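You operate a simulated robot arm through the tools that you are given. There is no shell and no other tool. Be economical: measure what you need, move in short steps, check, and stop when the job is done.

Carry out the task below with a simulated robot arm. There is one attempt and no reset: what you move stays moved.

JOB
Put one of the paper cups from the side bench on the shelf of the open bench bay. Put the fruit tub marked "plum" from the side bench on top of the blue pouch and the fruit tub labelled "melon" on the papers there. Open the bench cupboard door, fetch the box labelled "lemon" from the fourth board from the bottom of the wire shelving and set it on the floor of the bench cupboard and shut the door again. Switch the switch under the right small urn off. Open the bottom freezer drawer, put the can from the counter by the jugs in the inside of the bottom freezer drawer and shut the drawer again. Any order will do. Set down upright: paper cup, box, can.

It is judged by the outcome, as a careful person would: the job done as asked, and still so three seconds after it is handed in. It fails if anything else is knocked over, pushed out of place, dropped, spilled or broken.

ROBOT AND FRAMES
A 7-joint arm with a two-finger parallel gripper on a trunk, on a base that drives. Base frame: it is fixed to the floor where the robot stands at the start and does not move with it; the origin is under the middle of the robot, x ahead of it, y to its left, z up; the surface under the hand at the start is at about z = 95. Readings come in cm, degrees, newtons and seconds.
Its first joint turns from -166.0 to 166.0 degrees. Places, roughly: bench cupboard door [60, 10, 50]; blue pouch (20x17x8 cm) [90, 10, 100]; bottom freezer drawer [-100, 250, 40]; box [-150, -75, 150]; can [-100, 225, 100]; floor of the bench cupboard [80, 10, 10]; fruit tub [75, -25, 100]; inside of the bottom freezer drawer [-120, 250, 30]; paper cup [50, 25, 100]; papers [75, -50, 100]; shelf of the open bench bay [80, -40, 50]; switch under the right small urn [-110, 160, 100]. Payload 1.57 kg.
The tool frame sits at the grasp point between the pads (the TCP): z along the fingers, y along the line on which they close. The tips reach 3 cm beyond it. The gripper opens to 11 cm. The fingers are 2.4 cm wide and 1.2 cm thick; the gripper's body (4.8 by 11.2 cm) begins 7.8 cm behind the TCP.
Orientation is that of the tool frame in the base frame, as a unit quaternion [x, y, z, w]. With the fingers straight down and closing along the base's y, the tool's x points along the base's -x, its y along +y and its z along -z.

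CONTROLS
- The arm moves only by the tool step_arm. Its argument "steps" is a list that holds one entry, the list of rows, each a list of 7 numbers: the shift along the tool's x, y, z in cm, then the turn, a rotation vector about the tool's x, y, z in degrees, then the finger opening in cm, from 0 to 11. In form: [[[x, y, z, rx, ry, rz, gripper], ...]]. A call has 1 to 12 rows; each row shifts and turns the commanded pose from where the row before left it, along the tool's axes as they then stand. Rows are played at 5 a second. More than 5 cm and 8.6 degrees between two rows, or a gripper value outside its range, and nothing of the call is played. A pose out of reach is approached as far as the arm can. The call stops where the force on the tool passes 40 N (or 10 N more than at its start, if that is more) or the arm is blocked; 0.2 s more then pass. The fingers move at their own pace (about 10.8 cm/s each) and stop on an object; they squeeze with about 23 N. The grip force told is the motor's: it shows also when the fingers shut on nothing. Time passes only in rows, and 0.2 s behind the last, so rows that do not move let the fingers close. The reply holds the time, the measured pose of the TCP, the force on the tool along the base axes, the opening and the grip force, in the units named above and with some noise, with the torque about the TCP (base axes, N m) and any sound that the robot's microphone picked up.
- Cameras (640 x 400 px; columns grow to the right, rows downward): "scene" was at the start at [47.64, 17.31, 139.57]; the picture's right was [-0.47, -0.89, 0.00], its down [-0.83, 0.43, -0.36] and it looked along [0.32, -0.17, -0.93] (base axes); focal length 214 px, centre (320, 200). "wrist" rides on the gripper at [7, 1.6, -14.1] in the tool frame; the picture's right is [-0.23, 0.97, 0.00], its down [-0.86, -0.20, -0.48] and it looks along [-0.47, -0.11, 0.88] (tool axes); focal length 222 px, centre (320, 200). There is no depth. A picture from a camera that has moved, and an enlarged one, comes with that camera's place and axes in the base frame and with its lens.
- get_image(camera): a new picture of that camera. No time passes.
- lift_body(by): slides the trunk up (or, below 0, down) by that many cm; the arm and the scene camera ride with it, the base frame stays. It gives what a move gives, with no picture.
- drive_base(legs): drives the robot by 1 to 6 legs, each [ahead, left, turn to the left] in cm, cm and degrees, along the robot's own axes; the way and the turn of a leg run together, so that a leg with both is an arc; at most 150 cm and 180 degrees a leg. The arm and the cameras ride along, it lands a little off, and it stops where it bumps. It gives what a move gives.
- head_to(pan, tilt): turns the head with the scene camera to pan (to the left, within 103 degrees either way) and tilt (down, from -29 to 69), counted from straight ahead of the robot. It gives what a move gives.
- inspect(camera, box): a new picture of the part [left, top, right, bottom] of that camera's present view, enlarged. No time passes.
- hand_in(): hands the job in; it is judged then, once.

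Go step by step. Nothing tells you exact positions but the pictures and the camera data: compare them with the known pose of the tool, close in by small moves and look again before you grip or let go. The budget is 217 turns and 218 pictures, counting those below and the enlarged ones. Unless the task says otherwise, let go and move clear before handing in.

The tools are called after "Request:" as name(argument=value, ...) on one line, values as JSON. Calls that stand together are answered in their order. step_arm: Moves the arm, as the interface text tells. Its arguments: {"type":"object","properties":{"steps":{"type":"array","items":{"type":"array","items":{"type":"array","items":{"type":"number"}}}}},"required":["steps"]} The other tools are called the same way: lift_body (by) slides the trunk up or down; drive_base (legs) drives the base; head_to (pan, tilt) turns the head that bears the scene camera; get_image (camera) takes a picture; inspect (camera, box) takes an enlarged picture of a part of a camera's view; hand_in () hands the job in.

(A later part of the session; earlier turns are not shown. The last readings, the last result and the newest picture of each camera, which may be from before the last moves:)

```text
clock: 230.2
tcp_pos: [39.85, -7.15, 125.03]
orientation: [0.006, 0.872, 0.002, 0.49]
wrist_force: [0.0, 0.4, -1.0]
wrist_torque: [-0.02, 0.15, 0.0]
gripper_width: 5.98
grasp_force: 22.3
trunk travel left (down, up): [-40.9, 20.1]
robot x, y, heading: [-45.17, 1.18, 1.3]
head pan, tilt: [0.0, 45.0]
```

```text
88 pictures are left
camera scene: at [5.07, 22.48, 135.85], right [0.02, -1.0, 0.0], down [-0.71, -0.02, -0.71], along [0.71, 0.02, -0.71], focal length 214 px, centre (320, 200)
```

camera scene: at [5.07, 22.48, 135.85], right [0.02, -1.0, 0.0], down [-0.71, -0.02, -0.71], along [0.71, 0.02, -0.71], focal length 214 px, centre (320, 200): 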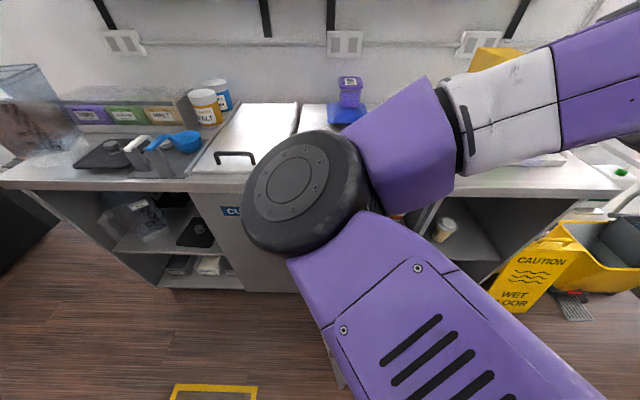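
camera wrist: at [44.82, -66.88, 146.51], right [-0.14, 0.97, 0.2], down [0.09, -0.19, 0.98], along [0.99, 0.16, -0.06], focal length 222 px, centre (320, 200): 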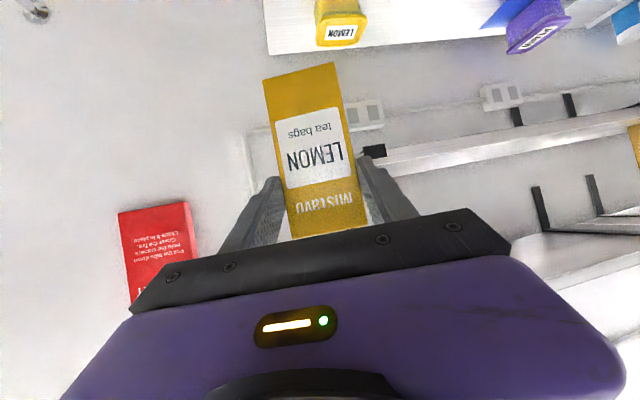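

The elbow now sits over the open door, so lowering here would hit it. I shift right 45 cm into free space to lower the arm and sort out its posture there.

Request:
drive_base(legs=[[0, -45, 0]])

Request:
lift_body(by=-38)

Request:
step_arm(steps=[[[3, 0, 0, 0, 0, 0, 0], [3.4, 0, 2.1, 0, 0, 0, 0], [3.4, 0, 2.1, 0, 0, 0, 0], [3.4, 0, 2.1, 0, 0, 0, 0], [3.4, 0, 2.1, 0, 0, 0, 0], [0, 0, 0, 0, 0, 0, 0]]])

Request:
head_to(pan=0, tilt=40)

Request:
get_image(camera="scene")

Request:
get_image(camera="wrist")

```text
clock: 232.9
tcp_pos: [40.57, -52.89, 125.14]
orientation: [0.008, 0.872, 0.001, 0.489]
wrist_force: [0.3, -0.1, -1.9]
wrist_torque: [-0.02, 0.11, -0.02]
gripper_width: 5.97
grasp_force: 22.9
trunk travel left (down, up): [-40.9, 20.1]
robot x, y, heading: [-44.48, -43.76, 0.9]
head pan, tilt: [0.0, 45.0]
```

```text
clock: 236.6
tcp_pos: [40.61, -52.82, 87.06]
orientation: [0.007, 0.872, 0.002, 0.489]
wrist_force: [-4.9, 0.6, -0.9]
wrist_torque: [0.03, -0.4, 0.12]
gripper_width: 6.0
grasp_force: 23.2
trunk travel left (down, up): [-2.9, 58.1]
robot x, y, heading: [-44.4, -43.31, 0.8]
head pan, tilt: [0.0, 45.0]
```

```text
clock: 238.0
tcp_pos: [39.13, -52.65, 68.33]
orientation: [0.009, 0.872, 0.001, 0.49]
wrist_force: [0.4, -0.3, -1.7]
wrist_torque: [0.0, 0.07, -0.01]
gripper_width: 5.99
grasp_force: 22.9
trunk travel left (down, up): [-2.9, 58.1]
robot x, y, heading: [-44.19, -43.71, 1.0]
head pan, tilt: [0.0, 45.0]
```

```text
clock: 238.7
tcp_pos: [39.31, -52.71, 68.38]
orientation: [0.008, 0.872, 0.001, 0.489]
wrist_force: [-0.1, 0.0, -3.0]
wrist_torque: [0.02, 0.11, 0.03]
gripper_width: 5.99
grasp_force: 22.9
trunk travel left (down, up): [-2.9, 58.1]
robot x, y, heading: [-44.58, -43.91, 1.0]
head pan, tilt: [0.0, 40.0]
```

```text
87 pictures are left
camera scene: at [6.45, -22.91, 98.57], right [0.02, -1.0, 0.0], down [-0.64, -0.01, -0.77], along [0.77, 0.01, -0.64], focal length 214 px, centre (320, 200)
```

scene: 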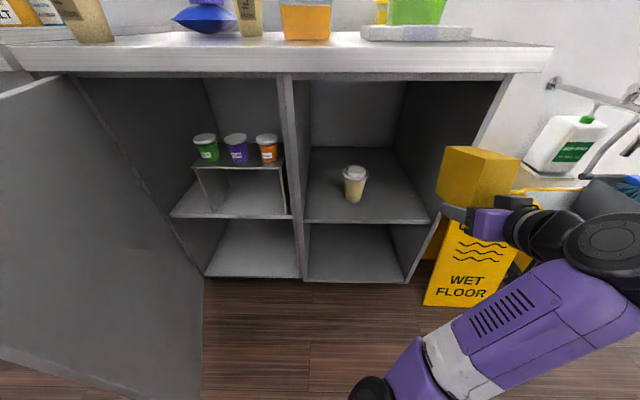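

```text
86 pictures are left
camera wrist: at [23.57, -50.89, 69.82], right [0.13, 0.97, 0.2], down [0.03, -0.21, 0.98], along [0.99, -0.12, -0.06], focal length 222 px, centre (320, 200)
```

wrist: 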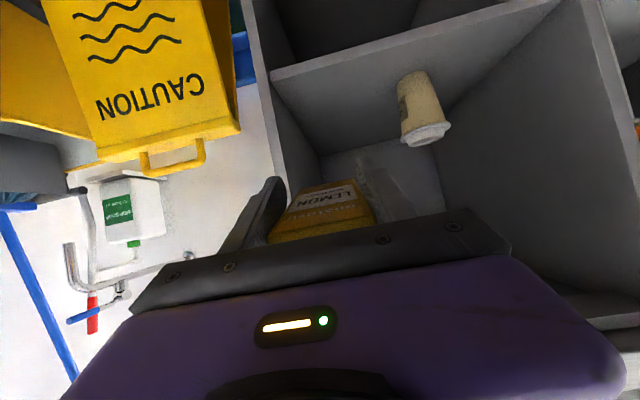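

The box seems to have turned in the grip (it likely brushed the bench edge). I look closely.

Request:
inspect(camera="wrist", box=[230, 120, 430, 260])

Request:
inspect(camera="scene", box=[400, 110, 580, 270])

```text
2.86 times, centred on (330, 190) of wrist
camera zoom: at [23.57, -50.89, 69.82], right [0.13, 0.97, 0.2], down [0.03, -0.21, 0.98], along [0.99, -0.12, -0.06], focal length 635 px, centre (291, 229)
```

zoom: 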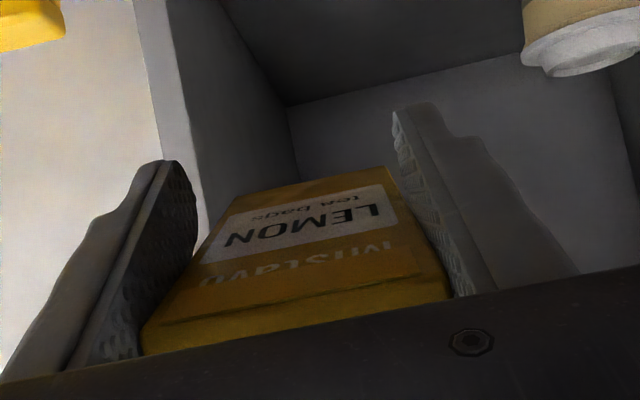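

```text
2.50 times, centred on (490, 190) of scene
camera zoom: at [6.45, -22.91, 98.57], right [0.02, -1.0, 0.0], down [-0.64, -0.01, -0.77], along [0.77, 0.01, -0.64], focal length 536 px, centre (-105, 225)
```

zoom: 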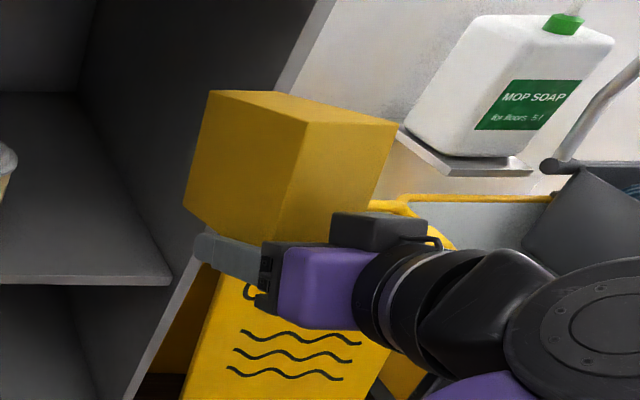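

The box has swung nose-up by roughly 70° in the grip. I'll raise up, turn the tool to bring the box upright, set it on a free spot of the bench and regrip it.

Request:
step_arm(steps=[[[1.5, 0, -2.5, 0, 0, 0, 0], [1.5, 0, -2.5, 0, 0, 0, 0], [0, 0, 0, 0, 0, 0, 0]]])

Request:
lift_body(by=40)

Request:
lift_body(by=18)

Request:
step_arm(steps=[[[0, 0, 0, 0, 8, 0, 0], [0, 0, 0, 0, 8, 0, 0], [0, 0, 0, 0, 8, 0, 0], [0, 0, 0, 0, 8, 0, 0], [0, 0, 0, 0, 8, 0, 0], [0, 0, 0, 0, 8, 0, 0], [0, 0, 0, 0, 8, 0, 0], [0, 0, 0, 0, 0, 0, 0]]])

Request:
get_image(camera="scene")

Request:
get_image(camera="wrist")

```text
clock: 239.5
tcp_pos: [33.5, -52.82, 68.29]
orientation: [0.008, 0.872, 0.001, 0.489]
wrist_force: [0.3, 0.0, -2.1]
wrist_torque: [-0.02, 0.08, 0.0]
gripper_width: 6.0
grasp_force: 22.7
trunk travel left (down, up): [-2.9, 58.1]
robot x, y, heading: [-43.85, -43.58, 1.0]
head pan, tilt: [0.0, 40.0]
```

```text
clock: 243.3
tcp_pos: [33.6, -52.81, 108.25]
orientation: [0.007, 0.872, 0.002, 0.489]
wrist_force: [0.6, 0.5, -1.9]
wrist_torque: [-0.02, 0.07, 0.01]
gripper_width: 5.98
grasp_force: 23.0
trunk travel left (down, up): [-42.9, 18.1]
robot x, y, heading: [-44.2, -43.59, 0.7]
head pan, tilt: [0.0, 40.0]
```

```text
clock: 245.3
tcp_pos: [33.41, -52.92, 126.37]
orientation: [0.008, 0.872, 0.001, 0.489]
wrist_force: [0.0, 0.7, -2.1]
wrist_torque: [0.0, 0.08, 0.02]
gripper_width: 6.02
grasp_force: 22.6
trunk travel left (down, up): [-60.9, 0.1]
robot x, y, heading: [-44.68, -43.54, 1.0]
head pan, tilt: [0.0, 40.0]
```

```text
clock: 247.1
tcp_pos: [33.53, -52.79, 126.35]
orientation: [0.008, 0.888, 0.002, 0.459]
wrist_force: [0.2, -0.3, -2.3]
wrist_torque: [-0.02, 0.04, 0.0]
gripper_width: 6.01
grasp_force: 22.4
out of reach, approached as far as the arm can: row 1, 2, 3, 4, 5, 6, 7
trunk travel left (down, up): [-60.9, 0.1]
robot x, y, heading: [-44.45, -43.5, 0.8]
head pan, tilt: [0.0, 40.0]
```

```text
83 pictures are left
camera scene: at [6.46, -22.91, 156.58], right [0.02, -1.0, 0.0], down [-0.64, -0.01, -0.77], along [0.77, 0.01, -0.64], focal length 214 px, centre (320, 200)
```

scene: 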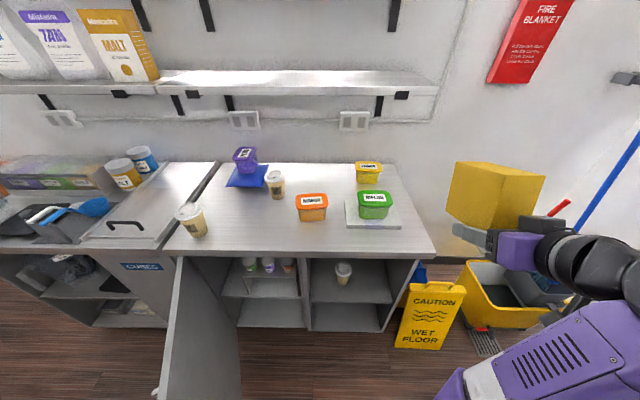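

```text
82 pictures are left
camera wrist: at [18.0, -51.08, 128.9], right [0.14, 0.97, 0.19], down [0.1, -0.21, 0.97], along [0.98, -0.12, -0.13], focal length 222 px, centre (320, 200)
```

wrist: 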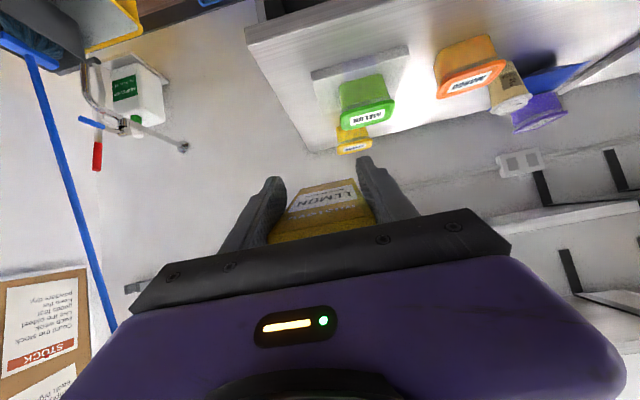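

Request:
step_arm(steps=[[[3.3, 0, 2.3, 0, 0, 0, 0], [3.3, 0, 2.3, 0, 0, 0, 0], [3.3, 0, 2.3, 0, 0, 0, 0], [3.3, 0, 2.3, 0, 0, 0, 0], [-1.8, 0, 2.5, 0, 0, 0, 0], [-1.8, 0, 2.5, 0, 0, 0, 0], [0, 0, 0, 0, 8, 0, 0], [0, 0, 0, 0, 8, 0, 0], [0, 0, 0, 0, 8, 0, 0], [0, 0, 0, 0, 8, 0, 0], [0, 0, 0, 0, 8, 0, 0], [0, 0, 0, 0, 8, 0, 0]]])

Request:
get_image(camera="scene")

```text
clock: 249.7
tcp_pos: [39.98, -52.67, 110.89]
orientation: [0.006, 0.976, 0.007, 0.22]
wrist_force: [-0.2, -0.2, -2.9]
wrist_torque: [0.01, 0.12, 0.02]
gripper_width: 6.01
grasp_force: 22.9
out of reach, approached as far as the arm can: row 10, 11, 12
trunk travel left (down, up): [-60.9, 0.1]
robot x, y, heading: [-44.67, -43.58, 0.8]
head pan, tilt: [0.0, 40.0]
```

```text
81 pictures are left
camera scene: at [6.46, -22.92, 156.58], right [0.02, -1.0, 0.0], down [-0.64, -0.01, -0.77], along [0.77, 0.01, -0.64], focal length 214 px, centre (320, 200)
```

scene: 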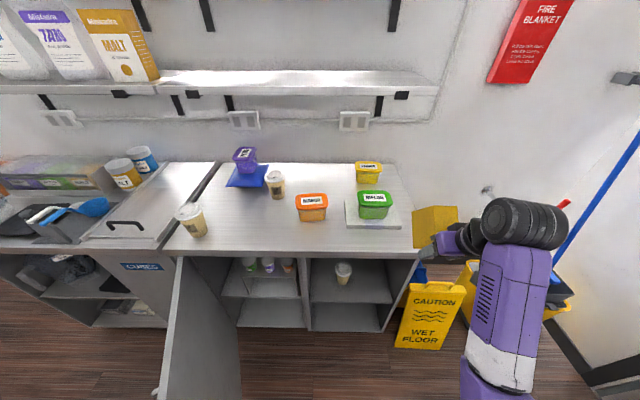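

Request:
step_arm(steps=[[[3.4, 0, -1.6, 0, 0, 0, 0], [3.4, 0, -1.6, 0, 0, 0, 0], [3.4, 0, -1.6, 0, 0, 0, 0], [3.4, 0, -1.6, 0, 0, 0, 0], [0, 0, 0, 0, 8, 0, 0], [0, 0, 0, 0, 8, 0, 0], [0, 0, 0, 0, 8, 0, 0], [0, 0, 0, 0, 8, 0, 0], [0, 0, 0, 0, 8, 0, 0], [0, 0, 0, 0, 0, 0, 0]]])

Request:
get_image(camera="scene")

Request:
get_image(camera="wrist")

```text
clock: 251.9
tcp_pos: [25.09, -52.43, 110.78]
orientation: [0.003, 0.992, 0.007, -0.128]
wrist_force: [0.2, 0.5, -2.3]
wrist_torque: [0.0, 0.12, -0.01]
gripper_width: 6.02
grasp_force: 23.5
trunk travel left (down, up): [-60.9, 0.1]
robot x, y, heading: [-44.83, -43.65, 0.8]
head pan, tilt: [0.0, 40.0]
```

```text
80 pictures are left
camera scene: at [6.46, -22.92, 156.58], right [0.02, -1.0, 0.0], down [-0.64, -0.01, -0.77], along [0.77, 0.01, -0.64], focal length 214 px, centre (320, 200)
```

scene: 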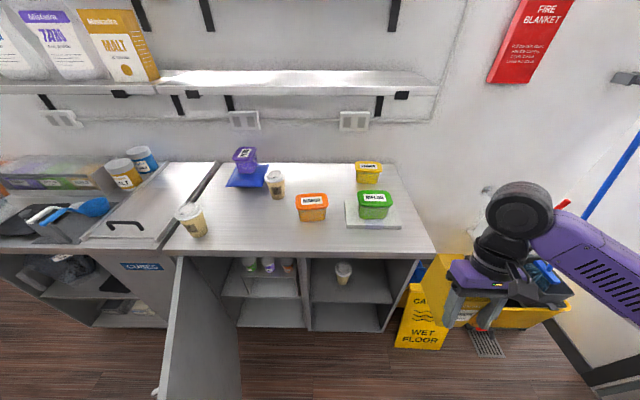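

```text
79 pictures are left
camera wrist: at [21.91, -50.99, 126.33], right [0.23, 0.97, -0.04], down [0.95, -0.21, 0.24], along [0.23, -0.1, -0.97], focal length 222 px, centre (320, 200)
```

wrist: 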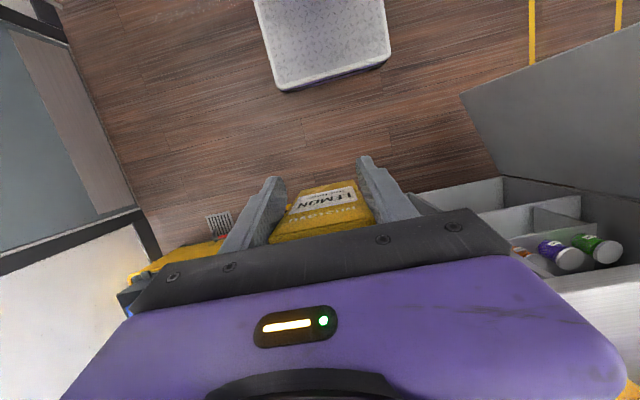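

Request:
inspect(camera="scene", box=[410, 230, 570, 350])

Request:
inspect(camera="wrist", box=[230, 140, 430, 260])

```text
3.33 times, centred on (490, 290) of scene
camera zoom: at [6.46, -22.92, 156.58], right [0.02, -1.0, 0.0], down [-0.64, -0.01, -0.77], along [0.77, 0.01, -0.64], focal length 715 px, centre (-247, -100)
```

zoom: 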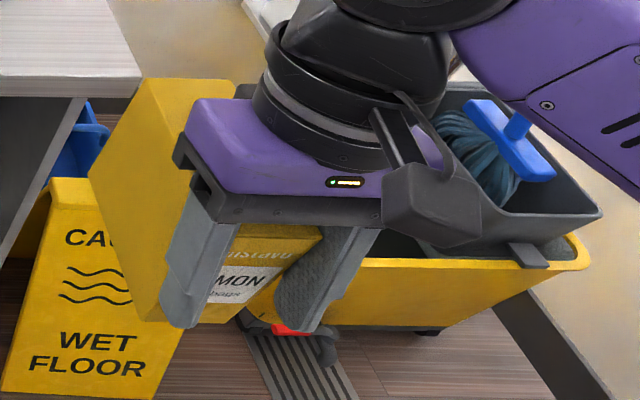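

```text
3.20 times, centred on (330, 200) of wrist
camera zoom: at [21.91, -50.99, 126.33], right [0.23, 0.97, -0.04], down [0.95, -0.21, 0.24], along [0.23, -0.1, -0.97], focal length 711 px, centre (288, 200)
```

zoom: 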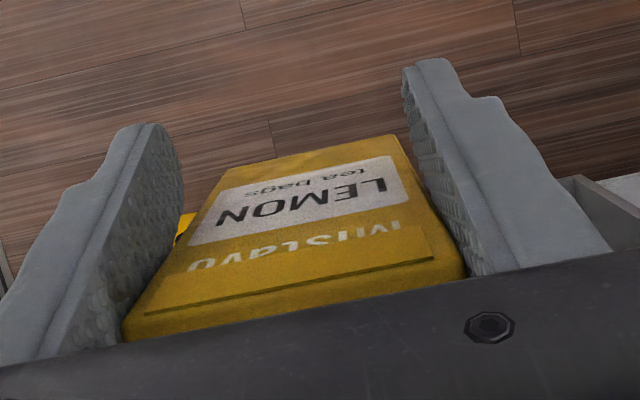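

The box is now nearly upright in hand with the tool about vertical. I carry it to a free bench spot around (60,-2) to set it down and regrip.

Request:
step_arm(steps=[[[0, 0, 0, 0, -5, 0, 0], [0, 4, 0, 0, 0, 0, 0], [0, 4, 0, 0, 0, 0, 0], [0, 4, 0, 0, 0, 0, 0], [0, 4, 0, 0, 0, 0, 0], [0, 4, 0, 0, 0, 0, 0], [0, 4, 0, 0, 0, 0, 0], [0, 0, 0, 0, 0, 0, 0]]])

Request:
drive_base(legs=[[0, 25, 0]])

Request:
get_image(camera="scene")

```text
clock: 253.7
tcp_pos: [25.05, -28.27, 111.3]
orientation: [0.004, 0.996, 0.008, -0.084]
wrist_force: [-0.5, 0.7, -1.7]
wrist_torque: [0.0, 0.15, -0.03]
gripper_width: 5.97
grasp_force: 23.3
trunk travel left (down, up): [-60.9, 0.1]
robot x, y, heading: [-44.68, -43.43, 0.9]
head pan, tilt: [0.0, 40.0]
```

```text
clock: 255.5
tcp_pos: [24.63, -3.3, 111.09]
orientation: [0.004, 0.996, 0.007, -0.084]
wrist_force: [-0.2, -0.1, -2.1]
wrist_torque: [0.02, 0.15, 0.03]
gripper_width: 5.97
grasp_force: 22.5
trunk travel left (down, up): [-60.9, 0.1]
robot x, y, heading: [-44.67, -18.86, 1.0]
head pan, tilt: [0.0, 40.0]
```

```text
76 pictures are left
camera scene: at [6.01, 1.95, 156.58], right [0.02, -1.0, 0.0], down [-0.64, -0.01, -0.77], along [0.77, 0.01, -0.64], focal length 214 px, centre (320, 200)
```

scene: 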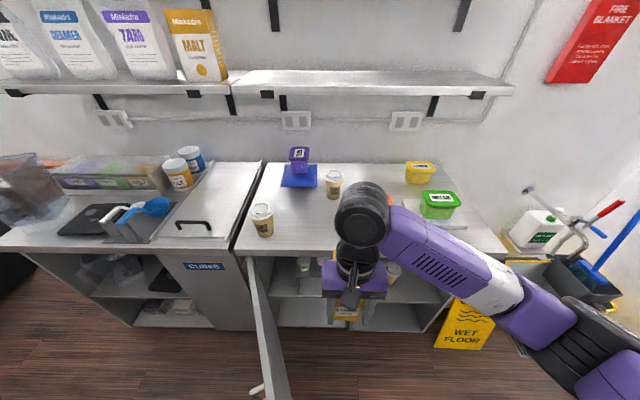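

Setting it down on the bench would bring the elbow too near the melon tub, so I'll use the open floor in front of the bench instead; that also suits the low cupboard. I shift right and lower.

Request:
drive_base(legs=[[0, -20, 0]])

Request:
lift_body(by=-40)

Request:
lift_body(by=-20.5)

Request:
get_image(camera="scene")

Request:
get_image(camera="wrist")

```text
clock: 257.1
tcp_pos: [25.1, -23.3, 111.1]
orientation: [0.003, 0.997, 0.007, -0.083]
wrist_force: [-0.3, -0.1, -2.4]
wrist_torque: [-0.03, 0.15, 0.02]
gripper_width: 5.99
grasp_force: 23.4
trunk travel left (down, up): [-60.9, 0.1]
robot x, y, heading: [-44.72, -39.07, 1.0]
head pan, tilt: [0.0, 40.0]
```

```text
clock: 260.9
tcp_pos: [24.96, -23.26, 71.15]
orientation: [0.003, 0.996, 0.007, -0.084]
wrist_force: [0.4, -0.5, -2.4]
wrist_torque: [-0.02, 0.14, 0.02]
gripper_width: 5.97
grasp_force: 22.9
trunk travel left (down, up): [-20.9, 40.1]
robot x, y, heading: [-44.49, -38.6, 1.1]
head pan, tilt: [0.0, 40.0]
```

```text
clock: 263.1
tcp_pos: [25.03, -23.22, 50.69]
orientation: [0.003, 0.996, 0.007, -0.084]
wrist_force: [0.7, -0.7, -1.5]
wrist_torque: [0.02, 0.15, 0.0]
gripper_width: 5.97
grasp_force: 23.0
trunk travel left (down, up): [-0.4, 60.6]
robot x, y, heading: [-44.65, -38.76, 1.2]
head pan, tilt: [0.0, 40.0]
```

```text
75 pictures are left
camera scene: at [6.36, -17.95, 96.08], right [0.02, -1.0, 0.0], down [-0.64, -0.01, -0.77], along [0.77, 0.01, -0.64], focal length 214 px, centre (320, 200)
```

scene: 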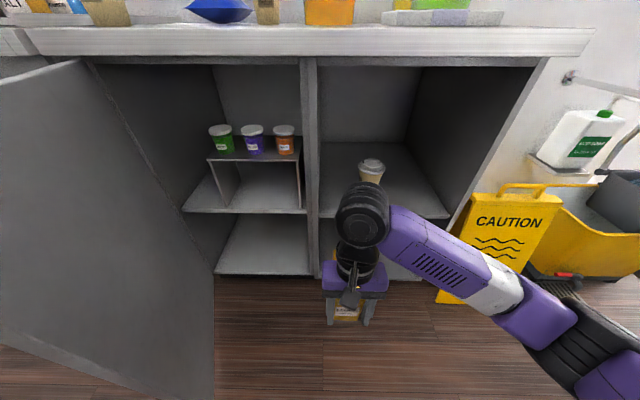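

```text
74 pictures are left
camera wrist: at [20.49, -21.91, 65.79], right [0.23, 0.97, -0.02], down [0.92, -0.21, 0.33], along [0.31, -0.1, -0.94], focal length 222 px, centre (320, 200)
```

wrist: 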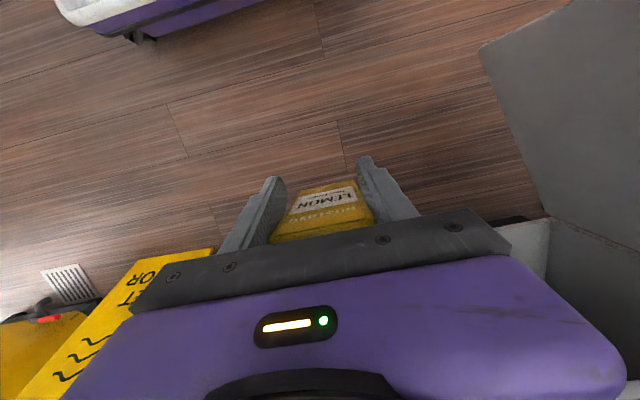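

Request:
step_arm(steps=[[[-0.67, 0, 3.94, 0, 0, 0, 0], [-0.67, 0, 3.94, 0, 0, 0, 0], [-0.67, 0, 3.94, 0, 0, 0, 0], [-0.67, 0, 3.94, 0, 0, 0, 0], [-0.67, 0, 3.94, 0, 0, 0, 0], [-0.67, 0, 3.94, 0, 0, 0, 0], [-0.67, 0, 3.94, 0, 0, 0, 0], [0, 0, 0, 0, 0, 0, 0]]])

Request:
get_image(camera="scene")

Request:
get_image(camera="wrist")

```text
clock: 264.9
tcp_pos: [25.19, -23.03, 22.68]
orientation: [0.003, 0.996, 0.007, -0.084]
wrist_force: [0.2, 0.4, -2.0]
wrist_torque: [0.0, 0.15, 0.0]
gripper_width: 5.98
grasp_force: 23.2
trunk travel left (down, up): [-0.4, 60.6]
robot x, y, heading: [-44.64, -38.98, 0.9]
head pan, tilt: [0.0, 40.0]
```

```text
73 pictures are left
camera scene: at [6.36, -17.95, 96.08], right [0.02, -1.0, 0.0], down [-0.64, -0.01, -0.77], along [0.77, 0.01, -0.64], focal length 214 px, centre (320, 200)
```

scene: 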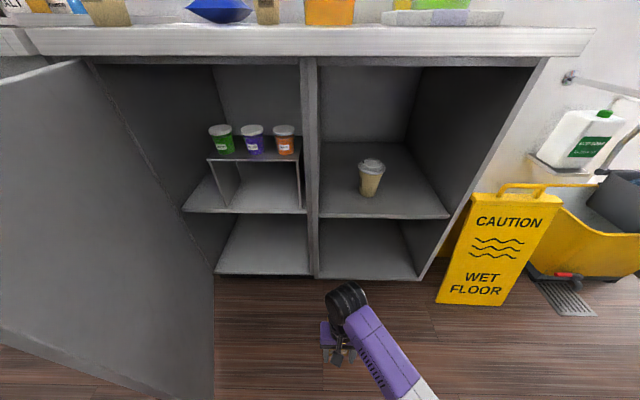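

```text
72 pictures are left
camera wrist: at [20.55, -21.57, 37.78], right [0.23, 0.97, -0.02], down [0.92, -0.21, 0.33], along [0.31, -0.1, -0.94], focal length 222 px, centre (320, 200)
```

wrist: 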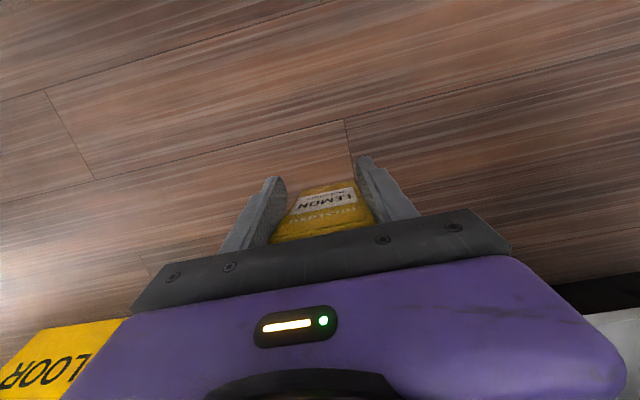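

Request:
step_arm(steps=[[[-0.5, 0, 2.96, 0, 0, 0, 0], [-0.5, 0, 2.96, 0, 0, 0, 0], [-0.5, 0, 2.96, 0, 0, 0, 0], [-0.33, 0, 1.97, 0, 0, 0, 0], [0, 0, 0, 0, 0, 0, 0]]])

Request:
step_arm(steps=[[[-0.1, 0, 0.6, 0, 0, 0, 0], [-0.1, 0, 0.6, 0, 0, 0, 0], [0, 0, 0, 0, 0, 0, 0]]])

Request:
step_arm(steps=[[[-0.08, 0, 0.5, 0, 0, 0, 0], [-0.08, 0, 0.5, 0, 0, 0, 0], [0, 0, 0, 0, 0, 0, 0]]])

Request:
get_image(camera="scene")

```text
clock: 266.1
tcp_pos: [24.93, -22.72, 11.69]
orientation: [0.003, 0.996, 0.007, -0.084]
wrist_force: [0.6, 0.2, -2.8]
wrist_torque: [-0.02, 0.11, 0.01]
gripper_width: 5.99
grasp_force: 22.6
trunk travel left (down, up): [-0.4, 60.6]
robot x, y, heading: [-44.51, -38.94, 1.0]
head pan, tilt: [0.0, 40.0]
```

```text
clock: 266.9
tcp_pos: [25.05, -22.84, 10.43]
orientation: [0.003, 0.996, 0.007, -0.083]
wrist_force: [0.9, 0.3, -1.9]
wrist_torque: [0.0, 0.14, 0.01]
gripper_width: 6.0
grasp_force: 23.2
trunk travel left (down, up): [-0.4, 60.6]
robot x, y, heading: [-44.44, -38.91, 1.0]
head pan, tilt: [0.0, 40.0]
```

```text
clock: 267.7
tcp_pos: [25.12, -22.78, 9.41]
orientation: [0.003, 0.997, 0.007, -0.083]
wrist_force: [-0.1, 0.3, -1.4]
wrist_torque: [0.0, 0.14, 0.01]
gripper_width: 6.01
grasp_force: 23.4
trunk travel left (down, up): [-0.4, 60.6]
robot x, y, heading: [-44.3, -38.53, 1.3]
head pan, tilt: [0.0, 40.0]
```

```text
71 pictures are left
camera scene: at [6.36, -17.95, 96.08], right [0.02, -1.0, 0.0], down [-0.64, -0.01, -0.77], along [0.77, 0.01, -0.64], focal length 214 px, centre (320, 200)
```

scene: 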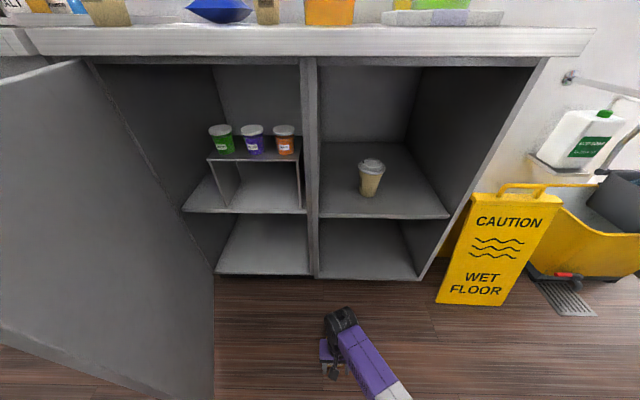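

Request:
step_arm(steps=[[[-0.08, 0, 0.5, 0, 0, 0, 0], [-0.08, 0, 0.5, 0, 0, 0, 0], [0, 0, 0, 0, 0, 0, 0]]])

Request:
step_arm(steps=[[[-0.06, 0, 0.35, 0, 0, 0, 0], [-0.06, 0, 0.35, 0, 0, 0, 0], [0, 0, 0, 0, 0, 0, 0]]])

Request:
step_arm(steps=[[[-0.06, 0, 0.35, 0, 0, 0, 0], [-0.06, 0, 0.35, 0, 0, 0, 0], [0, 0, 0, 0, 0, 0, 0]]])

Request:
get_image(camera="wrist")

```text
clock: 268.5
tcp_pos: [24.9, -22.68, 8.51]
orientation: [0.003, 0.997, 0.007, -0.083]
wrist_force: [-5.1, 0.0, 14.6]
wrist_torque: [-0.49, 0.28, -0.15]
gripper_width: 5.99
grasp_force: 23.2
trunk travel left (down, up): [-0.4, 60.6]
robot x, y, heading: [-44.42, -38.76, 1.0]
head pan, tilt: [0.0, 40.0]
```

```text
clock: 269.3
tcp_pos: [25.08, -22.72, 7.78]
orientation: [0.003, 0.997, 0.008, -0.081]
wrist_force: [4.3, -2.6, 17.9]
wrist_torque: [-0.78, -0.53, 0.08]
gripper_width: 6.01
grasp_force: 23.1
trunk travel left (down, up): [-0.4, 60.6]
robot x, y, heading: [-44.64, -38.53, 1.2]
head pan, tilt: [0.0, 40.0]
```

```text
clock: 270.1
tcp_pos: [25.01, -22.64, 7.03]
orientation: [0.003, 0.996, 0.007, -0.084]
wrist_force: [-0.5, -2.7, 18.8]
wrist_torque: [-0.76, -0.18, 0.0]
gripper_width: 5.96
grasp_force: 23.3
trunk travel left (down, up): [-0.4, 60.6]
robot x, y, heading: [-44.06, -38.94, 0.9]
head pan, tilt: [0.0, 40.0]
```

```text
70 pictures are left
camera wrist: at [20.49, -21.27, 22.21], right [0.23, 0.97, -0.02], down [0.92, -0.21, 0.33], along [0.31, -0.1, -0.94], focal length 222 px, centre (320, 200)
```

wrist: 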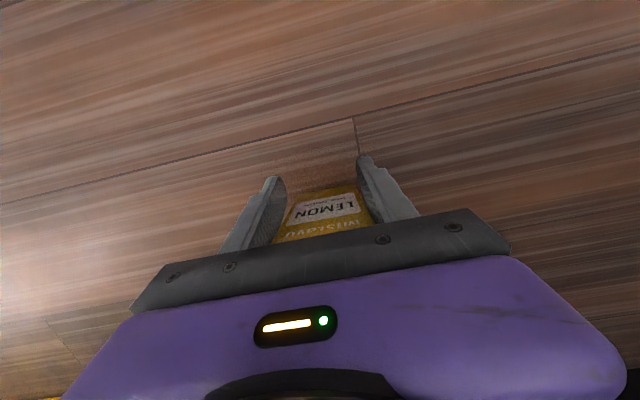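

Request:
step_arm(steps=[[[0, 0, 0, 0, 0, 0, 8], [0, 0, 0, 0, 0, 0, 9], [0, 0, 0, 0, 0, 0, 9], [0, 0, -1.5, 0, 0, 0, 9], [0, 0, -3, 0, 0, 0, 9], [0, 0, -4, 0, 0, 0, 9], [0, 0, -4, 0, 0, 0, 9], [0, 0, -4, 0, 0, 0, 9], [0, 0, -4, 0, 0, 0, 9], [0, 0, 0, 0, 0, 0, 9]]])

Request:
get_image(camera="wrist")

Request:
head_to(pan=0, tilt=60)

Request:
get_image(camera="scene")

```text
clock: 272.3
tcp_pos: [28.33, -23.21, 27.09]
orientation: [0.003, 0.997, 0.006, -0.083]
wrist_force: [-0.2, -0.8, 0.0]
wrist_torque: [0.01, -0.02, -0.01]
gripper_width: 9.01
grasp_force: 0.1
trunk travel left (down, up): [-0.4, 60.6]
robot x, y, heading: [-44.56, -38.25, 1.0]
head pan, tilt: [0.0, 40.0]
```

```text
69 pictures are left
camera wrist: at [23.78, -21.79, 42.36], right [0.23, 0.97, -0.02], down [0.92, -0.21, 0.33], along [0.31, -0.1, -0.94], focal length 222 px, centre (320, 200)
```

wrist: 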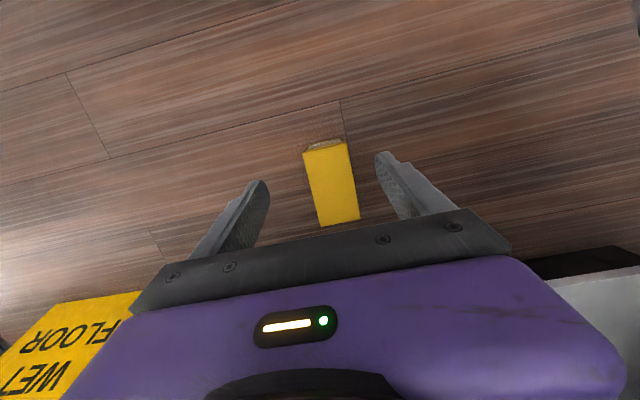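

```text
clock: 273.2
tcp_pos: [28.3, -23.14, 27.1]
orientation: [0.004, 0.996, 0.008, -0.084]
wrist_force: [0.8, -0.6, 0.3]
wrist_torque: [-0.01, 0.04, -0.04]
gripper_width: 8.99
grasp_force: 0.1
trunk travel left (down, up): [-0.4, 60.6]
robot x, y, heading: [-44.4, -38.66, 1.2]
head pan, tilt: [0.0, 60.0]
```

```text
68 pictures are left
camera scene: at [4.52, -17.98, 93.41], right [0.02, -1.0, 0.0], down [-0.87, -0.01, -0.5], along [0.5, 0.01, -0.87], focal length 214 px, centre (320, 200)
```

scene: 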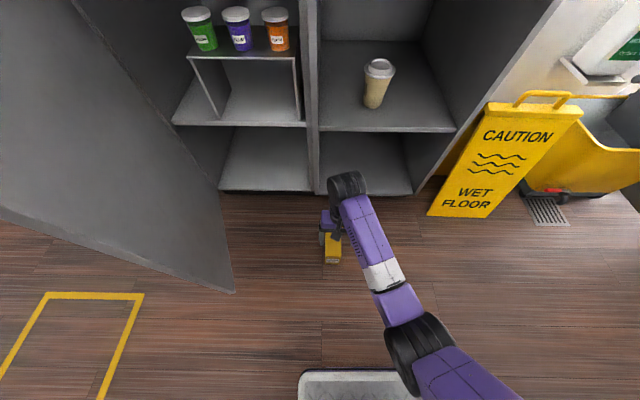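

The box stands upright on the floor at about (32,-23). I back up 20 cm, pitch the tool to 30° below level and come in low to regrip it.

Request:
drive_base(legs=[[-20, 0, 0]])

Request:
step_arm(steps=[[[0, 0, 0, 0, -7.8, 0, 9], [0, 0, 0, 0, -7.8, 0, 9], [0, 0, 0, 0, -7.8, 0, 9], [0, 0, 0, 0, -7.8, 0, 9], [0, 0, 0, 0, -7.8, 0, 9], [0, 0, 0, 0, -7.8, 0, 9], [0, 0, 0, 0, -7.8, 0, 9], [0, 0, 0, 0, -7.8, 0, 9], [0, 0, 0, 0, -7.8, 0, 9], [0, 0, 0, 0, 0, 0, 9]]])

Request:
get_image(camera="wrist")

Request:
get_image(camera="scene")

```text
clock: 274.0
tcp_pos: [26.62, -23.16, 27.22]
orientation: [0.004, 0.997, 0.007, -0.083]
wrist_force: [-0.2, 0.2, 0.1]
wrist_torque: [-0.03, -0.03, -0.02]
gripper_width: 9.02
grasp_force: 0.1
trunk travel left (down, up): [-0.4, 60.6]
robot x, y, heading: [-46.37, -38.51, 1.1]
head pan, tilt: [0.0, 60.0]
stopped in leg 1: the robot was blocked; the commanded pose is now the measured one
```

```text
clock: 276.2
tcp_pos: [26.59, -23.23, 27.24]
orientation: [0.005, 0.863, 0.005, 0.506]
wrist_force: [-0.5, 0.4, -0.9]
wrist_torque: [0.02, 0.01, 0.0]
gripper_width: 9.0
grasp_force: 0.0
trunk travel left (down, up): [-0.4, 60.6]
robot x, y, heading: [-46.23, -39.03, 0.9]
head pan, tilt: [0.0, 60.0]
```

```text
67 pictures are left
camera wrist: at [10.95, -21.54, 28.1], right [0.12, 0.97, 0.21], down [0.0, -0.21, 0.98], along [0.99, -0.12, -0.02], focal length 222 px, centre (320, 200)
```

wrist: 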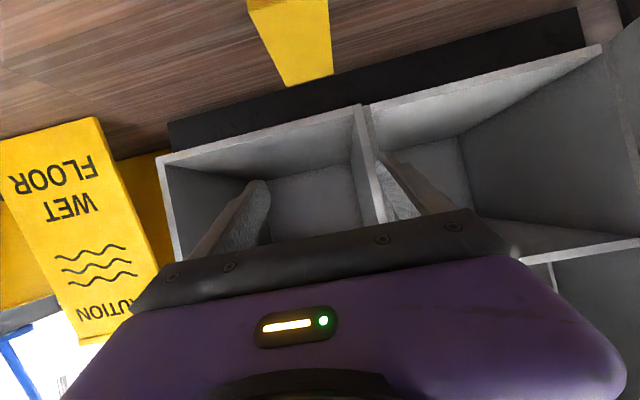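

```text
66 pictures are left
camera scene: at [2.88, -18.01, 93.41], right [0.02, -1.0, 0.0], down [-0.87, -0.01, -0.5], along [0.5, 0.01, -0.87], focal length 214 px, centre (320, 200)
```

scene: 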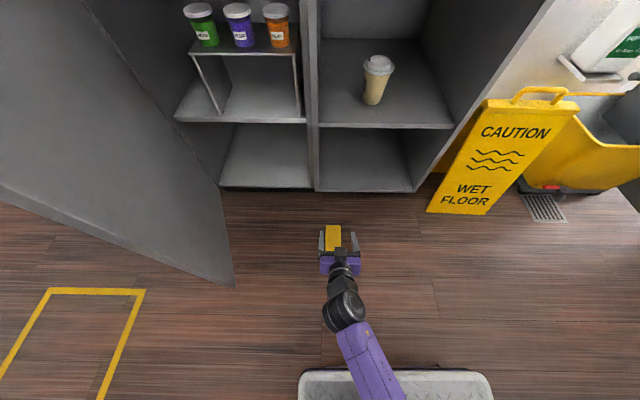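

Request:
step_arm(steps=[[[0, 0.4, 0, 0, 0, 0, 9], [3.44, 0, 1.93, 0, 0, 0, 9], [3.44, 0, 1.93, 0, 0, 0, 9], [3.44, 0, 1.93, 0, 0, 0, 9], [2.6, 0, 1.47, 0, 0, 0, 9], [0, 0, 0, 0, 0, 0, 9]]])

Request:
get_image(camera="wrist")

Request:
get_image(camera="scene")

```text
clock: 277.6
tcp_pos: [26.58, -22.67, 12.38]
orientation: [0.007, 0.863, 0.003, 0.506]
wrist_force: [0.4, -0.3, 0.3]
wrist_torque: [0.01, 0.0, 0.0]
gripper_width: 9.0
grasp_force: 0.0
trunk travel left (down, up): [-0.4, 60.6]
robot x, y, heading: [-46.1, -38.57, 1.2]
head pan, tilt: [0.0, 60.0]
```

```text
65 pictures are left
camera wrist: at [10.9, -21.04, 13.34], right [0.12, 0.97, 0.21], down [0.0, -0.21, 0.98], along [0.99, -0.12, -0.03], focal length 222 px, centre (320, 200)
```

wrist: 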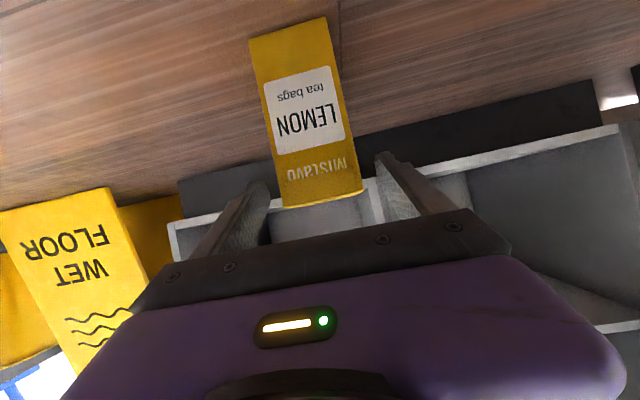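

```text
64 pictures are left
camera scene: at [2.88, -18.01, 93.41], right [0.02, -1.0, 0.0], down [-0.87, -0.01, -0.5], along [0.5, 0.01, -0.87], focal length 214 px, centre (320, 200)
```

scene: 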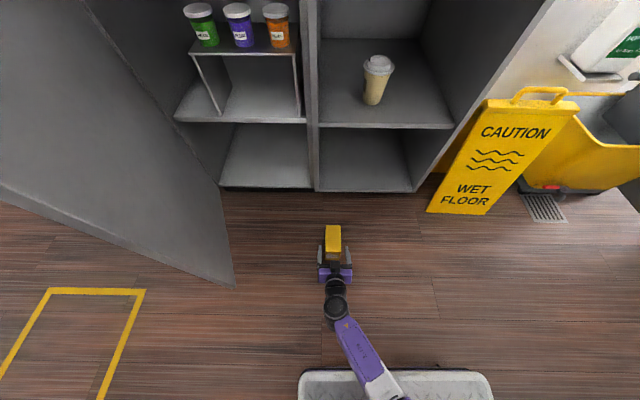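

Request:
step_arm(steps=[[[2.18, 0, 1.22, 0, 0, 0, 9], [2.18, 0, 1.22, 0, 0, 0, 9], [-1.1, 0, 1.96, 0, 0, 0, 9], [-1.1, 0, 1.96, 0, 0, 0, 9], [0, 0, 0, 0, 0, 0, 9]]])

Request:
get_image(camera="wrist")

```text
clock: 278.8
tcp_pos: [31.35, -22.67, 7.66]
orientation: [0.007, 0.863, 0.004, 0.505]
wrist_force: [0.0, -0.3, 0.6]
wrist_torque: [-0.02, 0.02, 0.01]
gripper_width: 9.0
grasp_force: 0.0
trunk travel left (down, up): [-0.4, 60.6]
robot x, y, heading: [-46.25, -38.66, 1.0]
head pan, tilt: [0.0, 60.0]
```

```text
63 pictures are left
camera wrist: at [15.44, -21.06, 8.46], right [0.12, 0.97, 0.21], down [0.0, -0.21, 0.98], along [0.99, -0.12, -0.03], focal length 222 px, centre (320, 200)
```

wrist: 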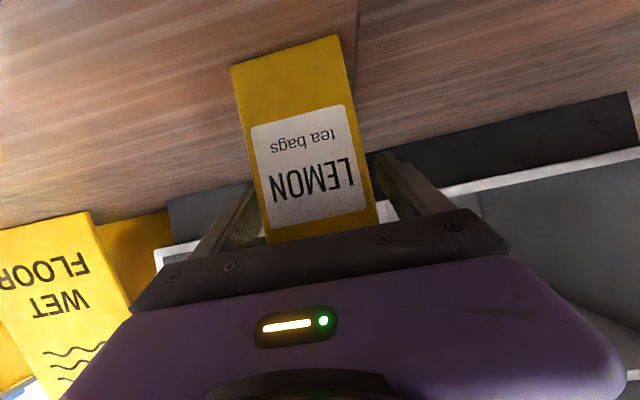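

Request:
step_arm(steps=[[[0, 0, 0, 0, 0, 0, 5], [0, 0, 0, 0, 0, 0, 0], [0, 0, 0, 0, 0, 0, 0], [0, 0, 0, 0, 0, 0, 0], [-0.87, 0, -0.49, 0, 0, 0, 0], [-1.75, 0, -0.98, 0, 0, 0, 0], [-2.6, 0, -1.47, 0, 0, 0, 0], [-2.6, 0, -1.47, 0, 0, 0, 0], [-2.6, 0, -1.47, 0, 0, 0, 0], [-2.6, 0, -1.47, 0, 0, 0, 0], [-2.6, 0, -1.47, 0, 0, 0, 0], [0, 0, 0, 0, 0, 0, 0]]])

Request:
get_image(camera="wrist")

Request:
head_to(pan=0, tilt=45)

Request:
get_image(camera="scene")

```text
clock: 281.4
tcp_pos: [30.96, -22.98, 25.36]
orientation: [0.007, 0.863, 0.004, 0.504]
wrist_force: [-0.3, -0.6, -2.4]
wrist_torque: [0.0, 0.04, 0.0]
gripper_width: 6.0
grasp_force: 22.7
trunk travel left (down, up): [-0.4, 60.6]
robot x, y, heading: [-46.36, -38.72, 1.2]
head pan, tilt: [0.0, 60.0]
```

```text
62 pictures are left
camera wrist: at [15.32, -21.23, 26.32], right [0.12, 0.97, 0.21], down [0.0, -0.21, 0.98], along [0.99, -0.12, -0.03], focal length 222 px, centre (320, 200)
```

wrist: 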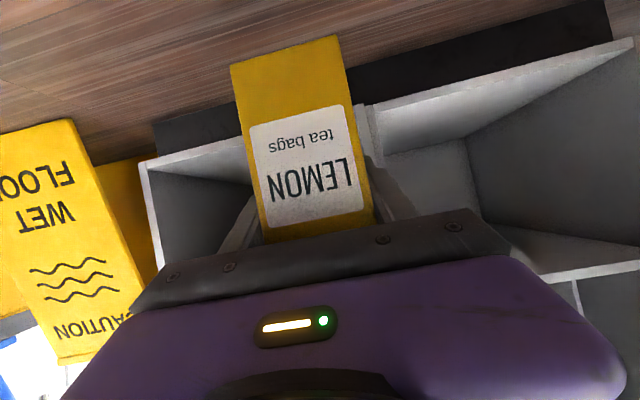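

```text
clock: 282.2
tcp_pos: [31.02, -22.82, 25.46]
orientation: [0.007, 0.863, 0.004, 0.505]
wrist_force: [0.3, 0.4, -1.7]
wrist_torque: [0.0, 0.04, -0.04]
gripper_width: 6.0
grasp_force: 23.1
trunk travel left (down, up): [-0.4, 60.6]
robot x, y, heading: [-46.3, -39.06, 0.8]
head pan, tilt: [0.0, 45.0]
```

```text
61 pictures are left
camera scene: at [4.35, -17.99, 95.34], right [0.02, -1.0, 0.0], down [-0.71, -0.01, -0.71], along [0.71, 0.01, -0.71], focal length 214 px, centre (320, 200)
```

scene: 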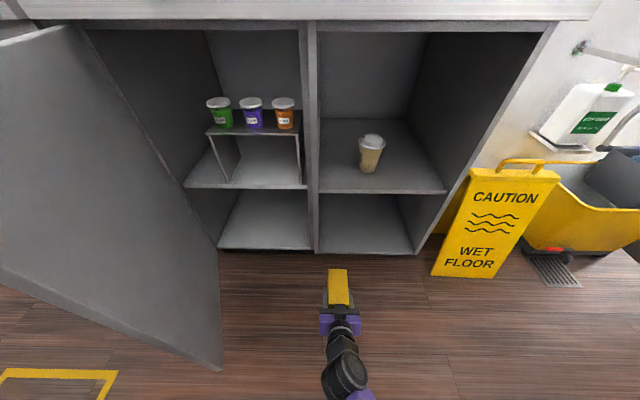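

Request:
step_arm(steps=[[[0, 3.7, 0, 0, 0, 0, 0], [0, 3.7, 0, 0, 0, 0, 0], [0, 3.6, 0, 0, 0, 0, 0], [0, 0, 0, 0, 0, 0, 0]]])

Request:
drive_base(legs=[[0, 15, 0], [18, 0, 0]])

Request:
get_image(camera="scene")

Request:
get_image(camera="wrist")

```text
clock: 283.2
tcp_pos: [31.03, -11.86, 25.44]
orientation: [0.006, 0.863, 0.004, 0.505]
wrist_force: [-0.1, -0.4, -1.1]
wrist_torque: [0.04, 0.04, 0.04]
gripper_width: 5.99
grasp_force: 23.2
trunk travel left (down, up): [-0.4, 60.6]
robot x, y, heading: [-46.09, -38.69, 0.8]
head pan, tilt: [0.0, 45.0]
```

```text
clock: 285.6
tcp_pos: [48.68, 3.08, 25.42]
orientation: [0.006, 0.864, 0.004, 0.504]
wrist_force: [-0.5, 0.1, -1.9]
wrist_torque: [-0.01, -0.03, 0.01]
gripper_width: 5.97
grasp_force: 23.7
trunk travel left (down, up): [-0.4, 60.6]
robot x, y, heading: [-28.53, -24.0, 1.2]
head pan, tilt: [0.0, 45.0]
```

```text
60 pictures are left
camera scene: at [22.0, -2.95, 95.35], right [0.02, -1.0, 0.0], down [-0.71, -0.01, -0.71], along [0.71, 0.01, -0.71], focal length 214 px, centre (320, 200)
```

scene: 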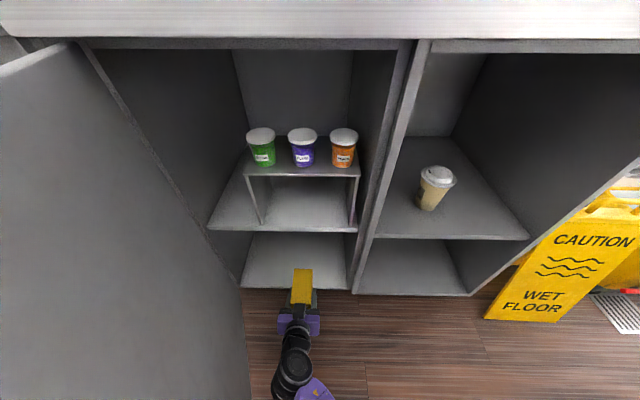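

```text
59 pictures are left
camera wrist: at [32.94, 4.83, 26.39], right [0.12, 0.97, 0.21], down [0.0, -0.21, 0.98], along [0.99, -0.11, -0.03], focal length 222 px, centre (320, 200)
```

wrist: 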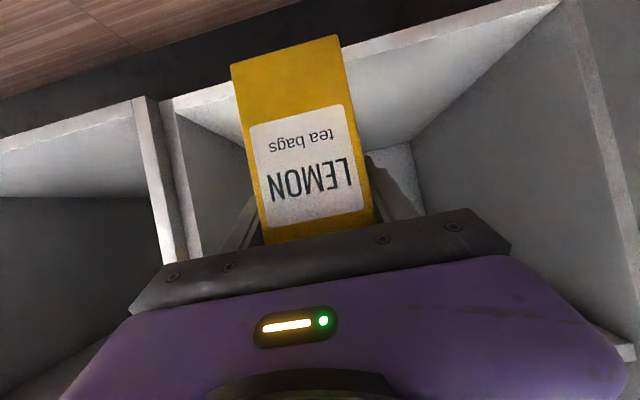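

Request:
drive_base(legs=[[11, 0, 0]])

Request:
step_arm(steps=[[[-1.0, 0, 1.75, 0, 0, 0, 0], [-1.0, 0, 1.75, 0, 0, 0, 0], [-1.0, 0, 1.75, 0, 0, 0, 0], [-1.0, 0, 1.75, 0, 0, 0, 0], [0, 0, 0, 0, 0, 0, 0]]])

Request:
step_arm(steps=[[[1.3, 0, 0.74, 0, 0, 0, 0], [0.87, 0, 0.49, 0, 0, 0, 0], [0, 0, 0, 0, 0, 0, 0]]])

Request:
get_image(camera="scene")

Request:
get_image(camera="wrist")

```text
clock: 286.8
tcp_pos: [59.55, 3.33, 25.44]
orientation: [0.006, 0.864, 0.004, 0.504]
wrist_force: [0.2, -0.1, -1.8]
wrist_torque: [0.02, 0.01, 0.0]
gripper_width: 6.03
grasp_force: 23.3
trunk travel left (down, up): [-0.4, 60.6]
robot x, y, heading: [-17.63, -23.85, 0.9]
head pan, tilt: [0.0, 45.0]
```

```text
clock: 288.0
tcp_pos: [67.39, 3.4, 25.57]
orientation: [0.007, 0.864, 0.004, 0.504]
wrist_force: [-0.7, 0.0, -2.6]
wrist_torque: [-0.02, 0.02, 0.05]
gripper_width: 6.01
grasp_force: 23.3
trunk travel left (down, up): [-0.4, 60.6]
robot x, y, heading: [-17.51, -23.99, 1.0]
head pan, tilt: [0.0, 45.0]
```

```text
clock: 288.8
tcp_pos: [67.55, 3.3, 23.02]
orientation: [0.005, 0.863, 0.005, 0.504]
wrist_force: [0.4, 0.4, -1.5]
wrist_torque: [0.02, 0.03, 0.01]
gripper_width: 5.99
grasp_force: 22.6
trunk travel left (down, up): [-0.4, 60.6]
robot x, y, heading: [-17.9, -23.16, 1.0]
head pan, tilt: [0.0, 45.0]
```

```text
58 pictures are left
camera scene: at [32.88, -2.79, 95.35], right [0.02, -1.0, 0.0], down [-0.71, -0.01, -0.71], along [0.71, 0.01, -0.71], focal length 214 px, centre (320, 200)
```

scene: 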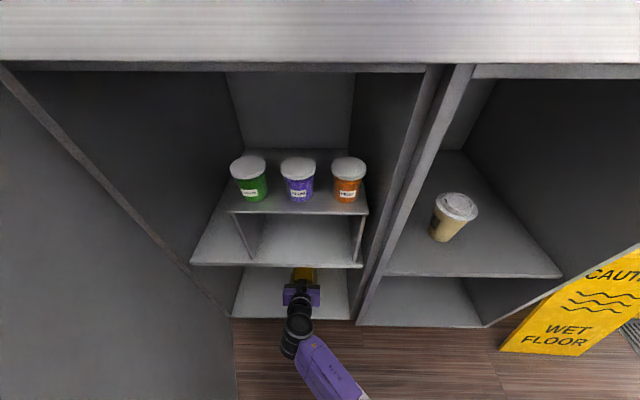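

```text
57 pictures are left
camera wrist: at [51.81, 4.99, 23.96], right [0.12, 0.97, 0.21], down [0.0, -0.21, 0.98], along [0.99, -0.11, -0.03], focal length 222 px, centre (320, 200)
```

wrist: 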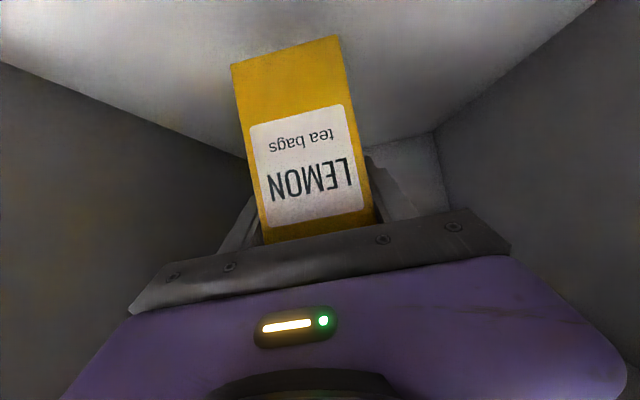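

Inside, above the floor. I lower to contact in small steps.

Request:
step_arm(steps=[[[0.44, 0, 0.25, 0, 0, 0, 0], [0.44, 0, 0.25, 0, 0, 0, 0], [0, 0, 0, 0, 0, 0, 0]]])

Request:
step_arm(steps=[[[0.35, 0, 0.2, 0, 0, 0, 0], [0.35, 0, 0.2, 0, 0, 0, 0], [0, 0, 0, 0, 0, 0, 0]]])

Request:
step_arm(steps=[[[0.35, 0, 0.2, 0, 0, 0, 0], [0.35, 0, 0.2, 0, 0, 0, 0], [0, 0, 0, 0, 0, 0, 0]]])

```text
clock: 289.6
tcp_pos: [67.67, 3.37, 22.05]
orientation: [0.007, 0.863, 0.004, 0.505]
wrist_force: [-0.4, -0.7, -2.1]
wrist_torque: [-0.01, 0.04, 0.01]
gripper_width: 6.0
grasp_force: 23.3
trunk travel left (down, up): [-0.4, 60.6]
robot x, y, heading: [-17.49, -23.4, 0.8]
head pan, tilt: [0.0, 45.0]
```

```text
clock: 290.4
tcp_pos: [67.52, 3.39, 21.25]
orientation: [0.006, 0.863, 0.004, 0.504]
wrist_force: [-0.2, -0.1, -2.1]
wrist_torque: [0.0, 0.02, 0.0]
gripper_width: 5.99
grasp_force: 23.0
trunk travel left (down, up): [-0.4, 60.6]
robot x, y, heading: [-17.81, -23.63, 0.8]
head pan, tilt: [0.0, 45.0]
```

```text
clock: 291.2
tcp_pos: [67.65, 3.35, 20.36]
orientation: [0.007, 0.863, 0.004, 0.505]
wrist_force: [-0.1, -0.4, -2.0]
wrist_torque: [0.01, 0.01, 0.01]
gripper_width: 6.0
grasp_force: 22.6
trunk travel left (down, up): [-0.4, 60.6]
robot x, y, heading: [-17.53, -23.82, 1.0]
head pan, tilt: [0.0, 45.0]
```

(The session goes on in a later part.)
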